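You operate a simulated robot arm through the tools that you are given. There is no shell and no other tool. Be economical: measure what you need, move in short steps, check, and stop when the job is done.

You run a simulated robot arm. Do the job below in one go: nothing can be reset, and whatever is moved stays where it is left.

JOB
Take the red foot post and put it on top of the beige tall filter box.
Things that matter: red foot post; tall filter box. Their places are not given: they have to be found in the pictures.

Only the result counts: the job must be done as asked and must still hold three seconds after the hand-in. Knocking over, shifting, dropping, spilling or breaking anything else fails it.

ROBOT AND FRAMES
A 6-joint arm with a two-finger parallel gripper, fixed in place. Base frame: the origin is at the foot of the arm, x ahead of it, y to its left, z up; the work surface is at about z = 0.8. Units: m, rad, N and s.
With the tool pointing down near the work surface it reaches from about 0.24 to 0.64 m from the base axis. Its first joint turns from -1.152 to 1.152 rad. Payload 2.7 kg.
The TCP is the grasp point between the finger pads, 0.023 m short of the fingertips. In the tool frame z runs along the fingers and y along their closing line. Largest opening 0.094 m; finger width 0.038, thickness 0.01; the body of the gripper, 0.054 by 0.096 m, starts 0.039 m behind the TCP.
Orientation is that of the tool frame in the base frame, as [roll, pitch, yaw] about the fixed x, y, z axes, in that order (R = Rz(yaw) Ry(pitch) Rx(roll)). With the fingers straight down and closing along the base's y, the tool's x points along the base's -x, its y along +y and its z along -z.

CONTROLS
- The arm moves only by the tool play_rows. Its argument "targets" is a list of rows, each a list of 4 numbers: the shift along the base's x, y, z in m, then the turn about the base's z in degrees. In form: [[tx, ty, tz, yaw], ...]. A call has 1 to 10 rows; each row is the pose to reach, as a shift and turn from the pose commanded when the call began. "jaw" is the closure, from 0 (fully open) to 1 (shut), set as the call begins (left out, the last holds). A row lasts 0.2 s, in which the tool goes at most 0.05 m and 0.15 rad; a call with a longer step from one row to the next is refused whole, and so is a gripper value outside its range. A pose out of reach is approached as far as the arm can. The call stops where the force on the tool passes 40 N (or 10 N more than at its start, if that is more) or the arm is blocked; 0.2 s more then pass. Each finger travels about 0.045 m/s and halts on what it meets, pressing with about 40 N; the grip force reading is that of the motor and also rises with nothing between the fingers. The clock runs only during rows and for 0.2 s after the last one: add rows that repeat a pose to give the fingers time. It gives the time, the measured TCP pose, the force on the tool (base axes), the opening and the grip force at its end, in the units of the frame above (readings bear some noise).
- Cameras (640 x 400 px; columns grow to the right, rows downward): "scene" is fixed at [0.0713, -0.4198, 1.4278]; the picture's right is [0.84, -0.54, 0.00], its down [-0.20, -0.31, -0.93] and it looks along [0.50, 0.78, -0.37] (base axes); focal length 350 px, centre (320, 200). "wrist" rides on the gripper at [-0.039, 0, -0.044] in the tool frame; the picture's right is [0.00, -1.00, 0.00], its down [0.97, 0.00, -0.24] and it looks along [0.24, 0.00, 0.97] (tool axes); focal length 218 px, centre (320, 200).
- capture(camera): a new picture of that camera. No time passes.
- point_at(camera, pixels): for up to 12 pixels [column, row] of the newest picture of that camera ("zoom" is the newest enlarged one), the place [x, y, z] in the base frame of the surface seen there, good to about 0.002 m. No time passes.
- enlarge(camera, box): a new picture of the part [left, top, right, bottom] of that camera's present view, enlarged. No time passes.
- hand_in(): hands the job in; it is judged then, once.

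Go step by step. Measure first, check grasps and placings, and put right what went wrong. The budget is 60 turns and 20 pictures, counting those below and the enlarged ones. Unless the task says otherwise, let go and move clear before handing in, and close with one line.

The tools are called after "Emit:" as name(argument=value, ...) on one line, values as JSON. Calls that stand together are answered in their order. play_rows: Moves the arm, as the interface text tells. Its arguments: {"type":"object","properties":{"targets":{"type":"array","items":{"type":"array","items":{"type":"number"}}},"jaw":{"type":"number"}},"required":["targets"]} The other tools are called the same way: capture (camera) takes a picture; point_at (camera, pixels) gives the place of the surface under pixels of a picture; enlarge (camera, box) takes an enlarged picture of a part of a camera's view; hand_in () hands the job in.

At the start:

```text
t: 0.0
ee_pos: [0.4216, 0.1045, 1.2165]
orientation: [3.14, 0.002, 3.14]
wrist_force: [-0.6, -0.9, -0.3]
grip_width: 0.0939
grip_force: 0.0
```

scene: 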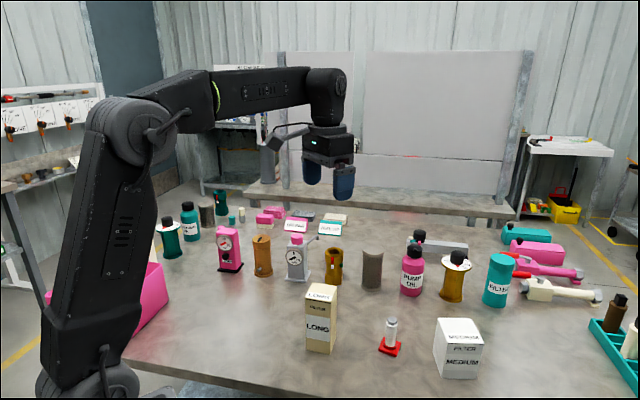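
wrist: 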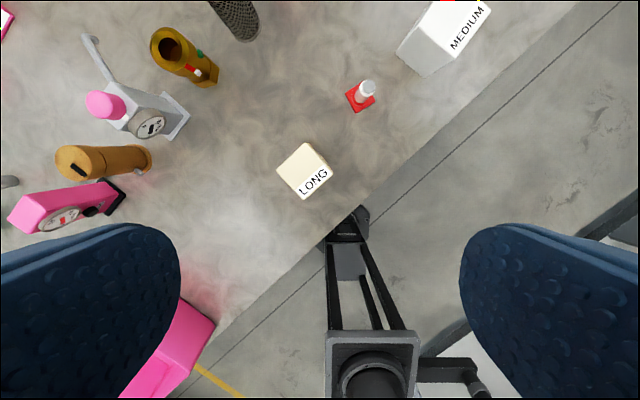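

The post with the red foot is at scene (390,336) and the beige "LONG" box at (320,318). I'll enlarge both and measure them.

Emit:
enlarge(camera="scene", box=[290, 270, 418, 366])

Emit:
enlarge(camera="wrist", box=[260, 60, 420, 220])

Emit:
point_at(camera="wrist", pixels=[[306, 143], [278, 170], [305, 198], [332, 170], [305, 168], [367, 87], [365, 98], [346, 95], [357, 111], [374, 100], [340, 120]])

Emit:
point_at(camera="scene", pixels=[[391, 319], [391, 325], [390, 335], [389, 342], [379, 348], [398, 354], [320, 290], [320, 330]])

```text
4.17 times, centred on (354, 318) of scene
```

zoom: 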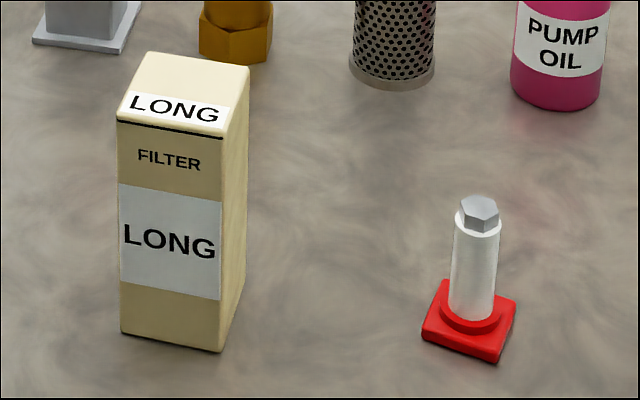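

```text
2.50 times, centred on (340, 140) of wrist
```

zoom: 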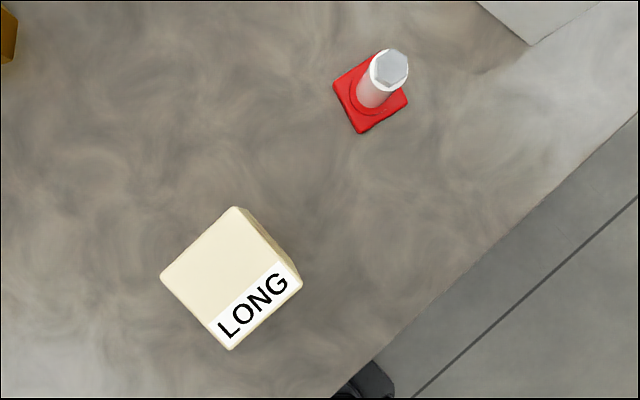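

```text
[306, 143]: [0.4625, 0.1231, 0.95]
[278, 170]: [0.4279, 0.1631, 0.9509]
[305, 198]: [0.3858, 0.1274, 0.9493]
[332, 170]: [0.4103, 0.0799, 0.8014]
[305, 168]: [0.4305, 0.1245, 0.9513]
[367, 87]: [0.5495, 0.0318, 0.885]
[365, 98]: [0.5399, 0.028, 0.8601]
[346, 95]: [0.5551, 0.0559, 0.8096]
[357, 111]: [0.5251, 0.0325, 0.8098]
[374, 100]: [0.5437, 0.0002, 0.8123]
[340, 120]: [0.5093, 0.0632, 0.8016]
```

```text
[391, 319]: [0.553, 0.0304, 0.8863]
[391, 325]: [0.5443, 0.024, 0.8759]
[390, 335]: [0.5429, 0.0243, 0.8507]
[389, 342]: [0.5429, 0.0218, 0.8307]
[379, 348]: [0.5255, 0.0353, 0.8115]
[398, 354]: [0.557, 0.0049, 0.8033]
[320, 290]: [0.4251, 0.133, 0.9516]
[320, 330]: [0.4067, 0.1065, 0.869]
```

The box top is at z≈0.951, about 0.055 m square. The post stands near (0.547,0.027), with its top at about 0.886. I'll refine the centres on the wrist zoom.

Emit:
point_at(camera="zoom", pixels=[[235, 210], [163, 275], [230, 346], [299, 282], [392, 68], [378, 66], [406, 68], [392, 55], [336, 88], [360, 130], [405, 100], [368, 58]])

```text
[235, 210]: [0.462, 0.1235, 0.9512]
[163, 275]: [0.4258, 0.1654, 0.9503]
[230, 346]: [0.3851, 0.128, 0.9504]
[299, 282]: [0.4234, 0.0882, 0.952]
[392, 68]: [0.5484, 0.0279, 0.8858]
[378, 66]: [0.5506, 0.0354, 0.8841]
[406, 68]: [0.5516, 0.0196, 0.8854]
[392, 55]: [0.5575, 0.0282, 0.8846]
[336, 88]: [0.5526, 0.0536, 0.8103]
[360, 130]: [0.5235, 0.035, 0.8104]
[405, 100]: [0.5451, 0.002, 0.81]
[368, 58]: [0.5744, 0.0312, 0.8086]
```

Foot centre is (0.549,0.028) with edges at about 33°. Box centre is (0.424,0.126), top at 0.951, edges at about 42°. I'll move to a point above the post, jaw open.

Emit:
play_rows(jaw=0, targets=[[0.03, -0.018, -0.02, 0], [0.06, -0.036, -0.04, 0], [0.09, -0.054, -0.06, 0], [0.11, -0.066, -0.09, 0], [0.1274, -0.0765, -0.13, 0], [0.1274, -0.0765, -0.17, 0], [0.1274, -0.0765, -0.21, 0], [0.1274, -0.0765, -0.2365, 0], [0.1274, -0.0765, -0.2365, 0], [0.1274, -0.0765, -0.2365, 0]])

Emit:
capture(camera="wrist")

```text
t: 2.2
ee_pos: [0.5481, 0.0285, 0.9802]
orientation: [3.141, -0.002, -3.141]
wrist_force: [0.2, 0.3, -0.6]
grip_width: 0.0939
grip_force: 0.1
```

```text
15 pictures are left
```

wrist: 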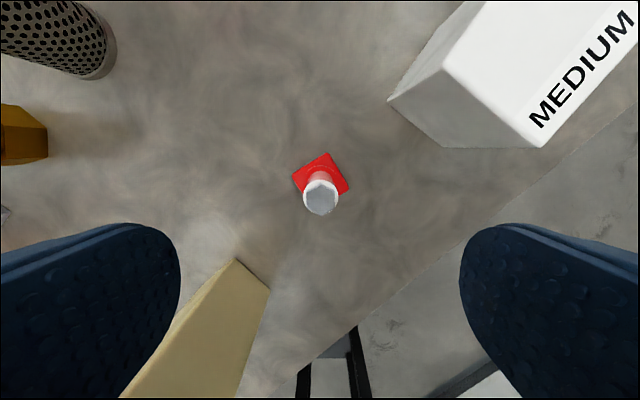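

The post is centred between the fingers at (320,197). I'll check the white box corners and the post top.

Emit:
point_at(camera="wrist", pixels=[[320, 198], [309, 198], [332, 198], [320, 212], [320, 186], [446, 68], [392, 101], [538, 145], [235, 265], [440, 143]])

```text
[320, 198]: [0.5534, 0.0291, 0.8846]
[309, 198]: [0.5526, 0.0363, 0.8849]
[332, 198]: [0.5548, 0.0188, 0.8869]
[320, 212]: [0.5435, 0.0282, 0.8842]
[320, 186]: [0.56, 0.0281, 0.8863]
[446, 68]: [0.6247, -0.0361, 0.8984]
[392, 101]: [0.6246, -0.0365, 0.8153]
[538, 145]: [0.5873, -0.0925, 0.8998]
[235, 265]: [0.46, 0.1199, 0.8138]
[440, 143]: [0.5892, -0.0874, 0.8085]
```

Clearances are fine. I'll descend 0.123 m with a 3 mm x correction.

Emit:
play_rows(jaw=0, targets=[[0.003, 0, -0.03, 0], [0.003, 0, -0.06, 0], [0.003, 0, -0.085, 0], [0.003, 0, -0.105, 0], [0.003, 0, -0.115, 0], [0.003, 0, -0.123, 0], [0.003, 0, -0.123, 0]])

Emit:
play_rows(jaw=1, targets=[[0, 0, 0, 0], [0, 0, 0, 0], [0, 0, 0, 0], [0, 0, 0, 0], [0, 0, 0, 0], [0, 0, 0, 0], [0, 0, 0, 0], [0, 0, 0, 0]])

```text
t: 3.8
ee_pos: [0.5521, 0.0281, 0.8571]
orientation: [-3.141, -0.001, -3.141]
wrist_force: [1.0, -0.6, 0.0]
grip_width: 0.094
grip_force: 0.1
```

```text
t: 5.6
ee_pos: [0.5512, 0.0284, 0.8575]
orientation: [3.141, 0.0, -3.141]
wrist_force: [0.0, -0.8, 0.0]
grip_width: 0.0245
grip_force: 40.2
```

The post is gripped (width 0.0245, 40 N). I'll lift it straight up.

Emit:
play_rows(targets=[[0, 0, 0.02, 0], [0, 0, 0.05, 0], [0, 0, 0.085, 0], [0, 0, 0.12, 0], [0, 0, 0.155, 0], [0, 0, 0.185, 0], [0, 0, 0.2, 0], [0, 0, 0.2, 0]])

Emit:
enlarge(camera="scene", box=[280, 190, 472, 370])

```text
t: 7.4
ee_pos: [0.5498, 0.031, 1.0559]
orientation: [-3.14, 0.001, 3.141]
wrist_force: [0.0, -0.6, 0.2]
grip_width: 0.0
grip_force: 40.0
```

```text
2.22 times, centred on (376, 280) of scene
```

zoom: 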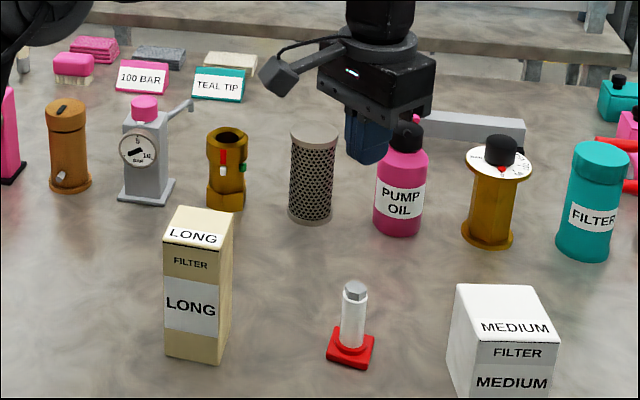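

The jaw reads 0.0 and the post is still standing near (353,340 in the zoom), so it slipped out of the grip. I'll look closely at it before trying again.

Emit:
enlarge(camera="scene", box=[370, 310, 410, 360])

Emit:
enlarge(camera="wrist", box=[280, 130, 360, 230])

```text
8.00 times, centred on (390, 335) of scene
```

zoom: 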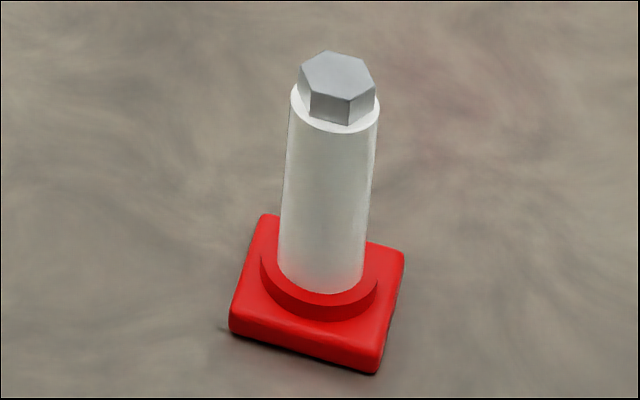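

```text
4.00 times, centred on (320, 180) of wrist
```

zoom: 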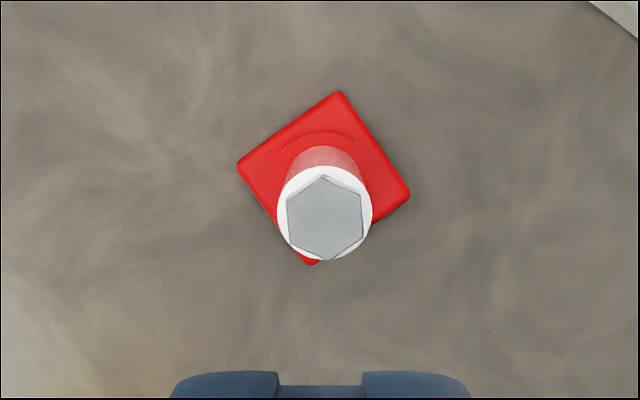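

The post looks upright and unmoved; the hex head's flats face ±y. I'll measure it again.

Emit:
point_at(camera="zoom", pixels=[[325, 218], [290, 215], [360, 215], [325, 180], [325, 255], [281, 235], [370, 235], [325, 172], [240, 165], [340, 95], [407, 190]])

Emit:
play_rows(jaw=0, targets=[[0, 0, 0, 0], [0, 0, 0, 0], [0, 0, 0, 0], [0, 0, 0, 0], [0, 0, 0, 0]])

```text
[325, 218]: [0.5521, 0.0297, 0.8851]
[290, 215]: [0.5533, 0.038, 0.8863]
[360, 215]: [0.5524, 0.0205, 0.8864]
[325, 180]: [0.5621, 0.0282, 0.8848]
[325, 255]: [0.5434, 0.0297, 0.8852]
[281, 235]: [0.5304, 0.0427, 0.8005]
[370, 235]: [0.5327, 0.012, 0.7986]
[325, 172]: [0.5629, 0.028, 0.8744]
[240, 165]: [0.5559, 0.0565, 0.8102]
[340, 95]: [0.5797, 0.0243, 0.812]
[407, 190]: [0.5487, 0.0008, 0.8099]
```

```text
t: 8.6
ee_pos: [0.5513, 0.0309, 1.0564]
orientation: [3.141, 0.003, 3.141]
wrist_force: [0.6, -0.1, -0.2]
grip_width: 0.094
grip_force: 0.0
```

The post is still at (0.552,0.029). I'll descend again, grip slightly lower and lift only a few mm slowly, watching width and force.

Emit:
play_rows(targets=[[0, 0, -0.04, 0], [0, 0, -0.08, 0], [0, 0, -0.12, 0], [0, 0, -0.15, 0], [0, 0, -0.175, 0], [0, 0, -0.195, 0], [0, 0, -0.203, 0], [0, 0, -0.203, 0]])

Emit:
play_rows(jaw=1, targets=[[0, 0, 0, 0], [0, 0, 0, 0], [0, 0, 0, 0], [0, 0, 0, 0], [0, 0, 0, 0], [0, 0, 0, 0], [0, 0, 0, 0], [0, 0, 0, 0]])

Emit:
play_rows(targets=[[0, 0, 0.001, 0], [0, 0, 0.002, 0], [0, 0, 0.003, 0], [0, 0, 0.004, 0], [0, 0, 0.005, 0], [0, 0, 0.006, 0], [0, 0, 0.007, 0], [0, 0, 0.008, 0], [0, 0, 0.008, 0]])

Emit:
enlarge(camera="scene", box=[350, 290, 430, 360])

```text
t: 10.4
ee_pos: [0.5507, 0.029, 0.8537]
orientation: [-3.14, -0.001, 3.141]
wrist_force: [-0.1, -0.1, 0.2]
grip_width: 0.094
grip_force: 0.0
```

```text
t: 12.2
ee_pos: [0.5515, 0.0276, 0.8546]
orientation: [3.142, -0.001, -3.141]
wrist_force: [-1.0, 0.6, 0.4]
grip_width: 0.024
grip_force: 40.3
```

```text
t: 14.2
ee_pos: [0.5523, 0.0292, 0.8625]
orientation: [-3.141, 0.0, 3.141]
wrist_force: [0.1, 0.6, -1.6]
grip_width: 0.024
grip_force: 39.9
```

```text
5.71 times, centred on (390, 325) of scene
```

zoom: 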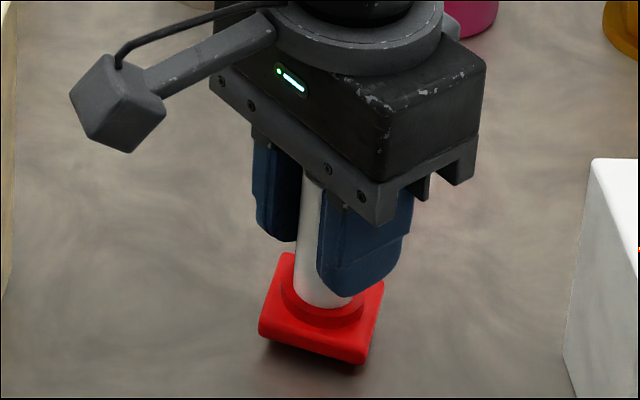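

I need to know whether the foot rose, so I'll measure the foot's top face in the zoom.

Emit:
point_at(camera="zoom", pixels=[[280, 300], [270, 318], [350, 345], [285, 275], [365, 320], [310, 315]])

```text
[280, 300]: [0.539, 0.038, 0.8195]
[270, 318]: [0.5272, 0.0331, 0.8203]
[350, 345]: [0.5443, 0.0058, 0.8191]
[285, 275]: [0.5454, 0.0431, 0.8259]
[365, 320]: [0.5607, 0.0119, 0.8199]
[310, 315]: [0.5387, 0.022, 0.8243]
```

The foot rose about 9 mm with no slip, so a gentle lift works. I'll keep going at 3 mm per row and check for slipping.

Emit:
play_rows(targets=[[0, 0, 0.001, 0], [0, 0, 0.003, 0], [0, 0, 0.006, 0], [0, 0, 0.009, 0], [0, 0, 0.012, 0], [0, 0, 0.015, 0], [0, 0, 0.018, 0], [0, 0, 0.02, 0], [0, 0, 0.021, 0], [0, 0, 0.021, 0]])

Emit:
enlarge(camera="scene", box=[350, 280, 430, 360])

Emit:
point_at(camera="scene", pixels=[[385, 340]])

```text
t: 16.4
ee_pos: [0.5522, 0.028, 0.8838]
orientation: [-3.141, 0.001, -3.141]
wrist_force: [-0.3, -0.3, -1.1]
grip_width: 0.024
grip_force: 40.0
```

```text
5.00 times, centred on (390, 320) of scene
```

zoom: 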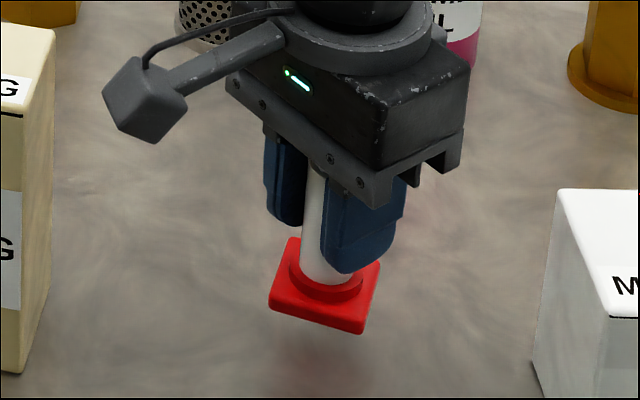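

```text
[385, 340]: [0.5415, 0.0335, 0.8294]
```

Emit:
point_at(camera="zoom", pixels=[[280, 285], [345, 315], [290, 260], [362, 300], [375, 268]])

```text
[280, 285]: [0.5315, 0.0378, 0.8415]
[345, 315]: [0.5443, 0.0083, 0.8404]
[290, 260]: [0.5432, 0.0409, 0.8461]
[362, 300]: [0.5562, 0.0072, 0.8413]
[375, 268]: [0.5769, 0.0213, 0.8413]
```

The offset is unchanged (foot top 0.841), so there's still no slip. I'll keep lifting gently.

Emit:
play_rows(targets=[[0, 0, 0.001, 0], [0, 0, 0.004, 0], [0, 0, 0.008, 0], [0, 0, 0.013, 0], [0, 0, 0.018, 0], [0, 0, 0.023, 0], [0, 0, 0.028, 0], [0, 0, 0.032, 0], [0, 0, 0.035, 0], [0, 0, 0.036, 0]])

Emit:
play_rows(targets=[[0, 0, 0.001, 0], [0, 0, 0.004, 0], [0, 0, 0.009, 0], [0, 0, 0.015, 0], [0, 0, 0.021, 0], [0, 0, 0.027, 0], [0, 0, 0.033, 0], [0, 0, 0.038, 0], [0, 0, 0.041, 0], [0, 0, 0.042, 0]])

Emit:
capture(camera="scene")

```text
t: 18.6
ee_pos: [0.5531, 0.0284, 0.9191]
orientation: [-3.14, 0.0, -3.141]
wrist_force: [0.4, 0.8, -1.9]
grip_width: 0.0243
grip_force: 39.7
```

```text
t: 20.8
ee_pos: [0.5521, 0.0282, 0.962]
orientation: [-3.14, 0.001, -3.141]
wrist_force: [-0.4, 0.6, -1.7]
grip_width: 0.0242
grip_force: 39.7
```

```text
9 pictures are left
```

scene: 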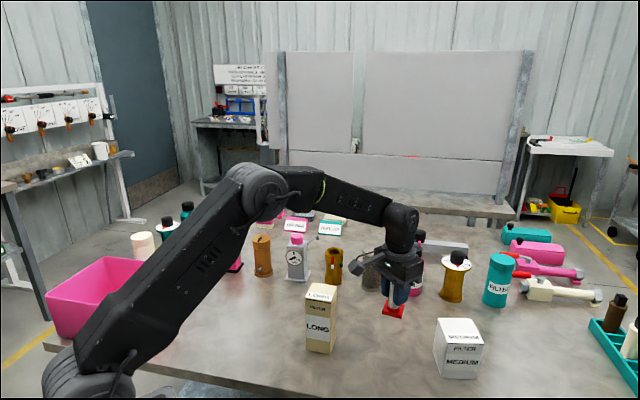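

The post is still held, with its foot at (393,311). I'll raise it to about z = 1.03.

Emit:
play_rows(targets=[[0, 0, 0.001, 0], [0, 0, 0.004, 0], [0, 0, 0.008, 0], [0, 0, 0.013, 0], [0, 0, 0.018, 0], [0, 0, 0.023, 0], [0, 0, 0.028, 0], [0, 0, 0.032, 0], [0, 0, 0.035, 0], [0, 0, 0.036, 0]])

Emit:
play_rows(targets=[[0, 0, 0.001, 0], [0, 0, 0.004, 0], [0, 0, 0.008, 0], [0, 0, 0.012, 0], [0, 0, 0.017, 0], [0, 0, 0.022, 0], [0, 0, 0.027, 0], [0, 0, 0.031, 0], [0, 0, 0.034, 0], [0, 0, 0.035, 0]])

Emit:
enlarge(camera="scene", box=[290, 220, 450, 360])

```text
t: 23.0
ee_pos: [0.5515, 0.0286, 0.9972]
orientation: [-3.141, 0.002, -3.141]
wrist_force: [-1.1, 0.9, -1.1]
grip_width: 0.0239
grip_force: 40.2
```

```text
t: 25.2
ee_pos: [0.5527, 0.0279, 1.0314]
orientation: [-3.141, 0.0, 3.141]
wrist_force: [0.3, -0.1, -1.5]
grip_width: 0.0244
grip_force: 39.8
```

```text
2.86 times, centred on (370, 290) of scene
```

zoom: 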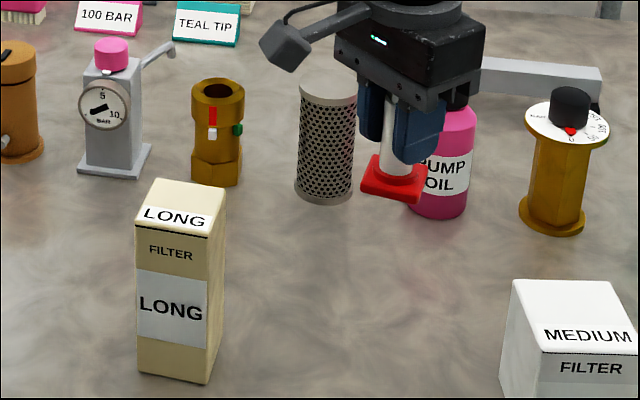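

Emit:
point_at(camera="zoom", pixels=[[375, 177], [367, 182], [412, 190], [425, 178], [384, 163], [380, 160], [180, 190], [190, 200]])

```text
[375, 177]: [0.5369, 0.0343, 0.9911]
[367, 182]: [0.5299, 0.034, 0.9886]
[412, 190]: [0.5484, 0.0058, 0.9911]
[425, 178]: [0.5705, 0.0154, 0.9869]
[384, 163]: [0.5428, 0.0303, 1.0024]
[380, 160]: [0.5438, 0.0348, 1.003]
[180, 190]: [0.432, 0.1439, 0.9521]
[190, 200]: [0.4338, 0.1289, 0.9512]
```

The foot underside is at about 0.979, clear of the box top at 0.951. I'll carry it gently over the box centre in two halves, turning 5° to line up the edges.

Emit:
play_rows(targets=[[-0.002, 0.0015, 0, 0.1], [-0.0065, 0.005, 0, 0.3], [-0.013, 0.01, 0, 0.5], [-0.0205, 0.0157, 0, 0.8], [-0.0295, 0.0225, 0, 1.2], [-0.0385, 0.0294, 0, 1.5], [-0.0475, 0.0363, 0, 1.9], [-0.0555, 0.0424, 0, 2.2], [-0.061, 0.0467, 0, 2.4], [-0.064, 0.049, 0, 2.5]])

Emit:
play_rows(targets=[[-0.002, 0.0015, 0, 0.1], [-0.0065, 0.005, 0, 0.3], [-0.013, 0.01, 0, 0.5], [-0.0205, 0.0157, 0, 0.8], [-0.0295, 0.0225, 0, 1.2], [-0.0385, 0.0294, 0, 1.5], [-0.0475, 0.0363, 0, 1.9], [-0.0555, 0.0424, 0, 2.2], [-0.061, 0.0467, 0, 2.4], [-0.0643, 0.049, 0, 2.5]])

Emit:
enlarge(camera="scene", box=[270, 240, 370, 310])

```text
t: 27.4
ee_pos: [0.4881, 0.0781, 1.0324]
orientation: [-3.141, 0.001, -3.098]
wrist_force: [-0.4, 0.4, -0.9]
grip_width: 0.0242
grip_force: 40.1
```

```text
t: 29.6
ee_pos: [0.4241, 0.1273, 1.0321]
orientation: [3.14, 0.0, -3.055]
wrist_force: [-0.1, 0.6, -1.6]
grip_width: 0.0242
grip_force: 39.9
```

```text
5.71 times, centred on (320, 275) of scene
```

zoom: 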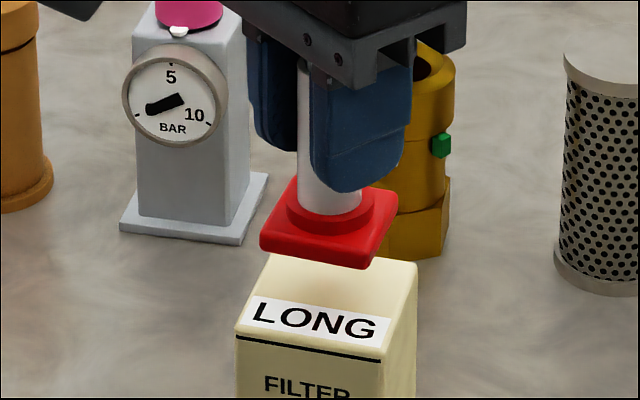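

Emit:
point_at(camera="zoom", pixels=[[270, 230], [370, 250], [290, 190], [388, 205], [310, 235], [300, 300], [245, 320], [400, 280]])

```text
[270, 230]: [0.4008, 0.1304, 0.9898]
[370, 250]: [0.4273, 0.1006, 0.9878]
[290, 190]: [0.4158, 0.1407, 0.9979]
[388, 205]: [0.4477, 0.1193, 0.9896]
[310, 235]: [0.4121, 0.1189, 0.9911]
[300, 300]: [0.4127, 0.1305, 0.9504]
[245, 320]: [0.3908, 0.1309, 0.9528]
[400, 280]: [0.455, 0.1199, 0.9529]
```

The foot is centred at about (0.424,0.126) over the box. I'll lower 26 mm slowly.

Emit:
play_rows(targets=[[0, 0, -0.001, 0], [0, 0, -0.004, 0], [0, 0, -0.008, 0], [0, 0, -0.012, 0], [0, 0, -0.016, 0], [0, 0, -0.02, 0], [0, 0, -0.023, 0], [0, 0, -0.025, 0], [0, 0, -0.026, 0], [0, 0, -0.026, 0]])

Emit:
enlarge(camera="scene", box=[270, 240, 370, 310])

```text
t: 31.8
ee_pos: [0.424, 0.1267, 1.0049]
orientation: [3.14, 0.002, -3.054]
wrist_force: [-0.3, -0.3, -1.2]
grip_width: 0.0242
grip_force: 39.9
```

```text
5.71 times, centred on (320, 275) of scene
```

zoom: 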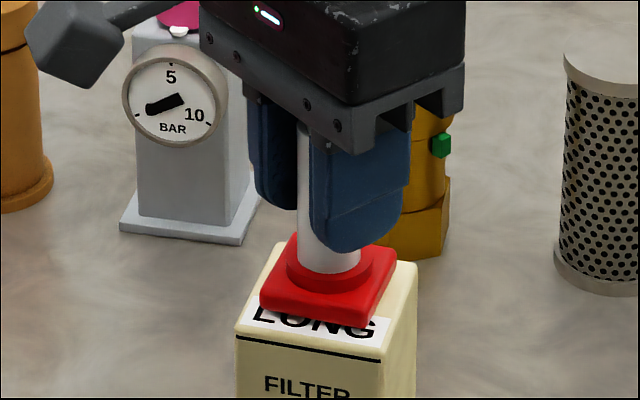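

The weight still shows (−1.2 N), so there's a small gap left. I'll lower in sub-millimetre steps to touch.

Emit:
play_rows(targets=[[0, 0, -0.0005, 0], [0, 0, -0.001, 0], [0, 0, -0.0015, 0], [0, 0, -0.0015, 0]])

Emit:
play_rows(targets=[[0, 0, -0.0005, 0], [0, 0, -0.001, 0], [0, 0, -0.001, 0]])

```text
t: 32.8
ee_pos: [0.4228, 0.1272, 1.0049]
orientation: [3.141, 0.0, -3.053]
wrist_force: [0.4, -0.1, -1.5]
grip_width: 0.0244
grip_force: 40.6
```

```text
t: 33.6
ee_pos: [0.4246, 0.1274, 1.0038]
orientation: [-3.141, 0.002, -3.054]
wrist_force: [-1.9, 1.5, 8.5]
grip_width: 0.0243
grip_force: 40.1
```

Contact reached (+8.5 N). I'll open the jaw partway first, then check.

Emit:
play_rows(jaw=0.62, targets=[[0, 0, 0, 0], [0, 0, 0, 0], [0, 0, 0, 0]])

Emit:
play_rows(jaw=0.2, targets=[[0, 0, 0, 0], [0, 0, 0, 0], [0, 0, 0, 0], [0, 0, 0, 0], [0, 0, 0, 0]])

Emit:
enlarge(camera="scene", box=[270, 240, 370, 310])

```text
t: 34.4
ee_pos: [0.4241, 0.1269, 1.0046]
orientation: [3.142, 0.001, -3.054]
wrist_force: [-0.5, 0.1, -0.5]
grip_width: 0.0359
grip_force: 0.0
```

```text
t: 35.6
ee_pos: [0.4234, 0.1272, 1.003]
orientation: [3.142, 0.0, -3.054]
wrist_force: [-0.1, -0.5, 0.0]
grip_width: 0.0753
grip_force: 0.0
```

```text
5.71 times, centred on (320, 275) of scene
```

zoom: 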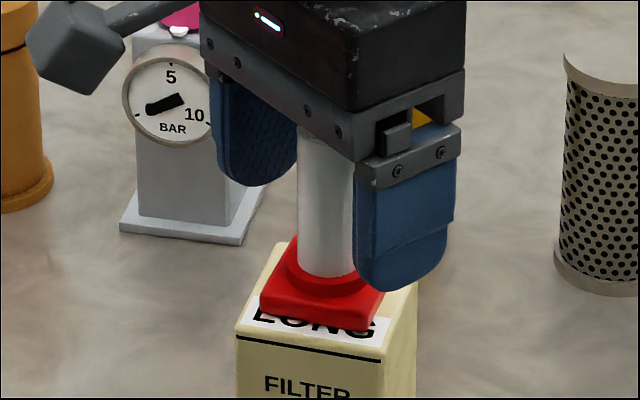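

The post stands free and upright on the box. I'll retreat straight up and check.

Emit:
play_rows(targets=[[0, 0, 0.005, 0], [0, 0, 0.015, 0], [0, 0, 0.03, 0], [0, 0, 0.05, 0], [0, 0, 0.075, 0], [0, 0, 0.1, 0], [0, 0, 0.13, 0], [0, 0, 0.15, 0], [0, 0, 0.15, 0]])

Emit:
capture(camera="scene")

Emit:
enlarge(camera="scene", box=[270, 230, 400, 360])

```text
t: 37.6
ee_pos: [0.4254, 0.128, 1.1525]
orientation: [3.141, 0.0, -3.055]
wrist_force: [0.2, 0.0, 0.1]
grip_width: 0.0753
grip_force: 0.0
```

```text
4 pictures are left
```

scene: 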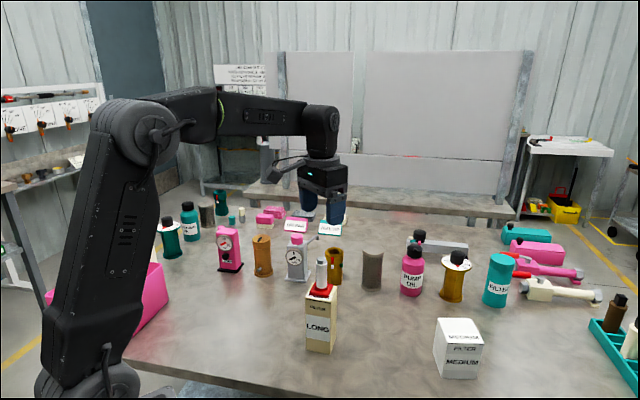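

```text
3.08 times, centred on (335, 295) of scene
```

zoom: 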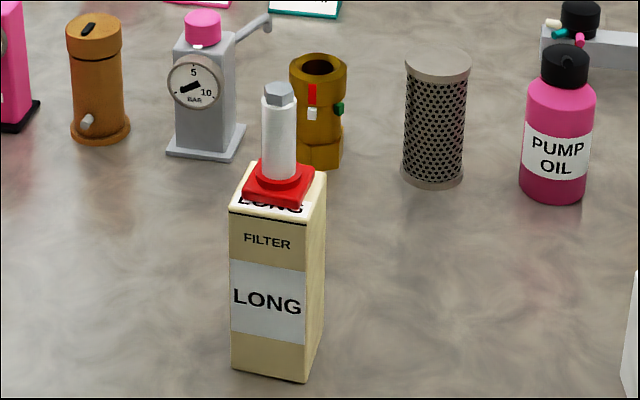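

The post stands upright on the box, the gripper is clear, and nothing else in view has moved, so I'm handing in.

Emit:
hand_in()

```text
The job is handed in.
```

The red foot post is standing upright on top of the beige tall filter box, with the gripper released and clear; the first lift slipped and left the post standing in place, and a slower second lift held.
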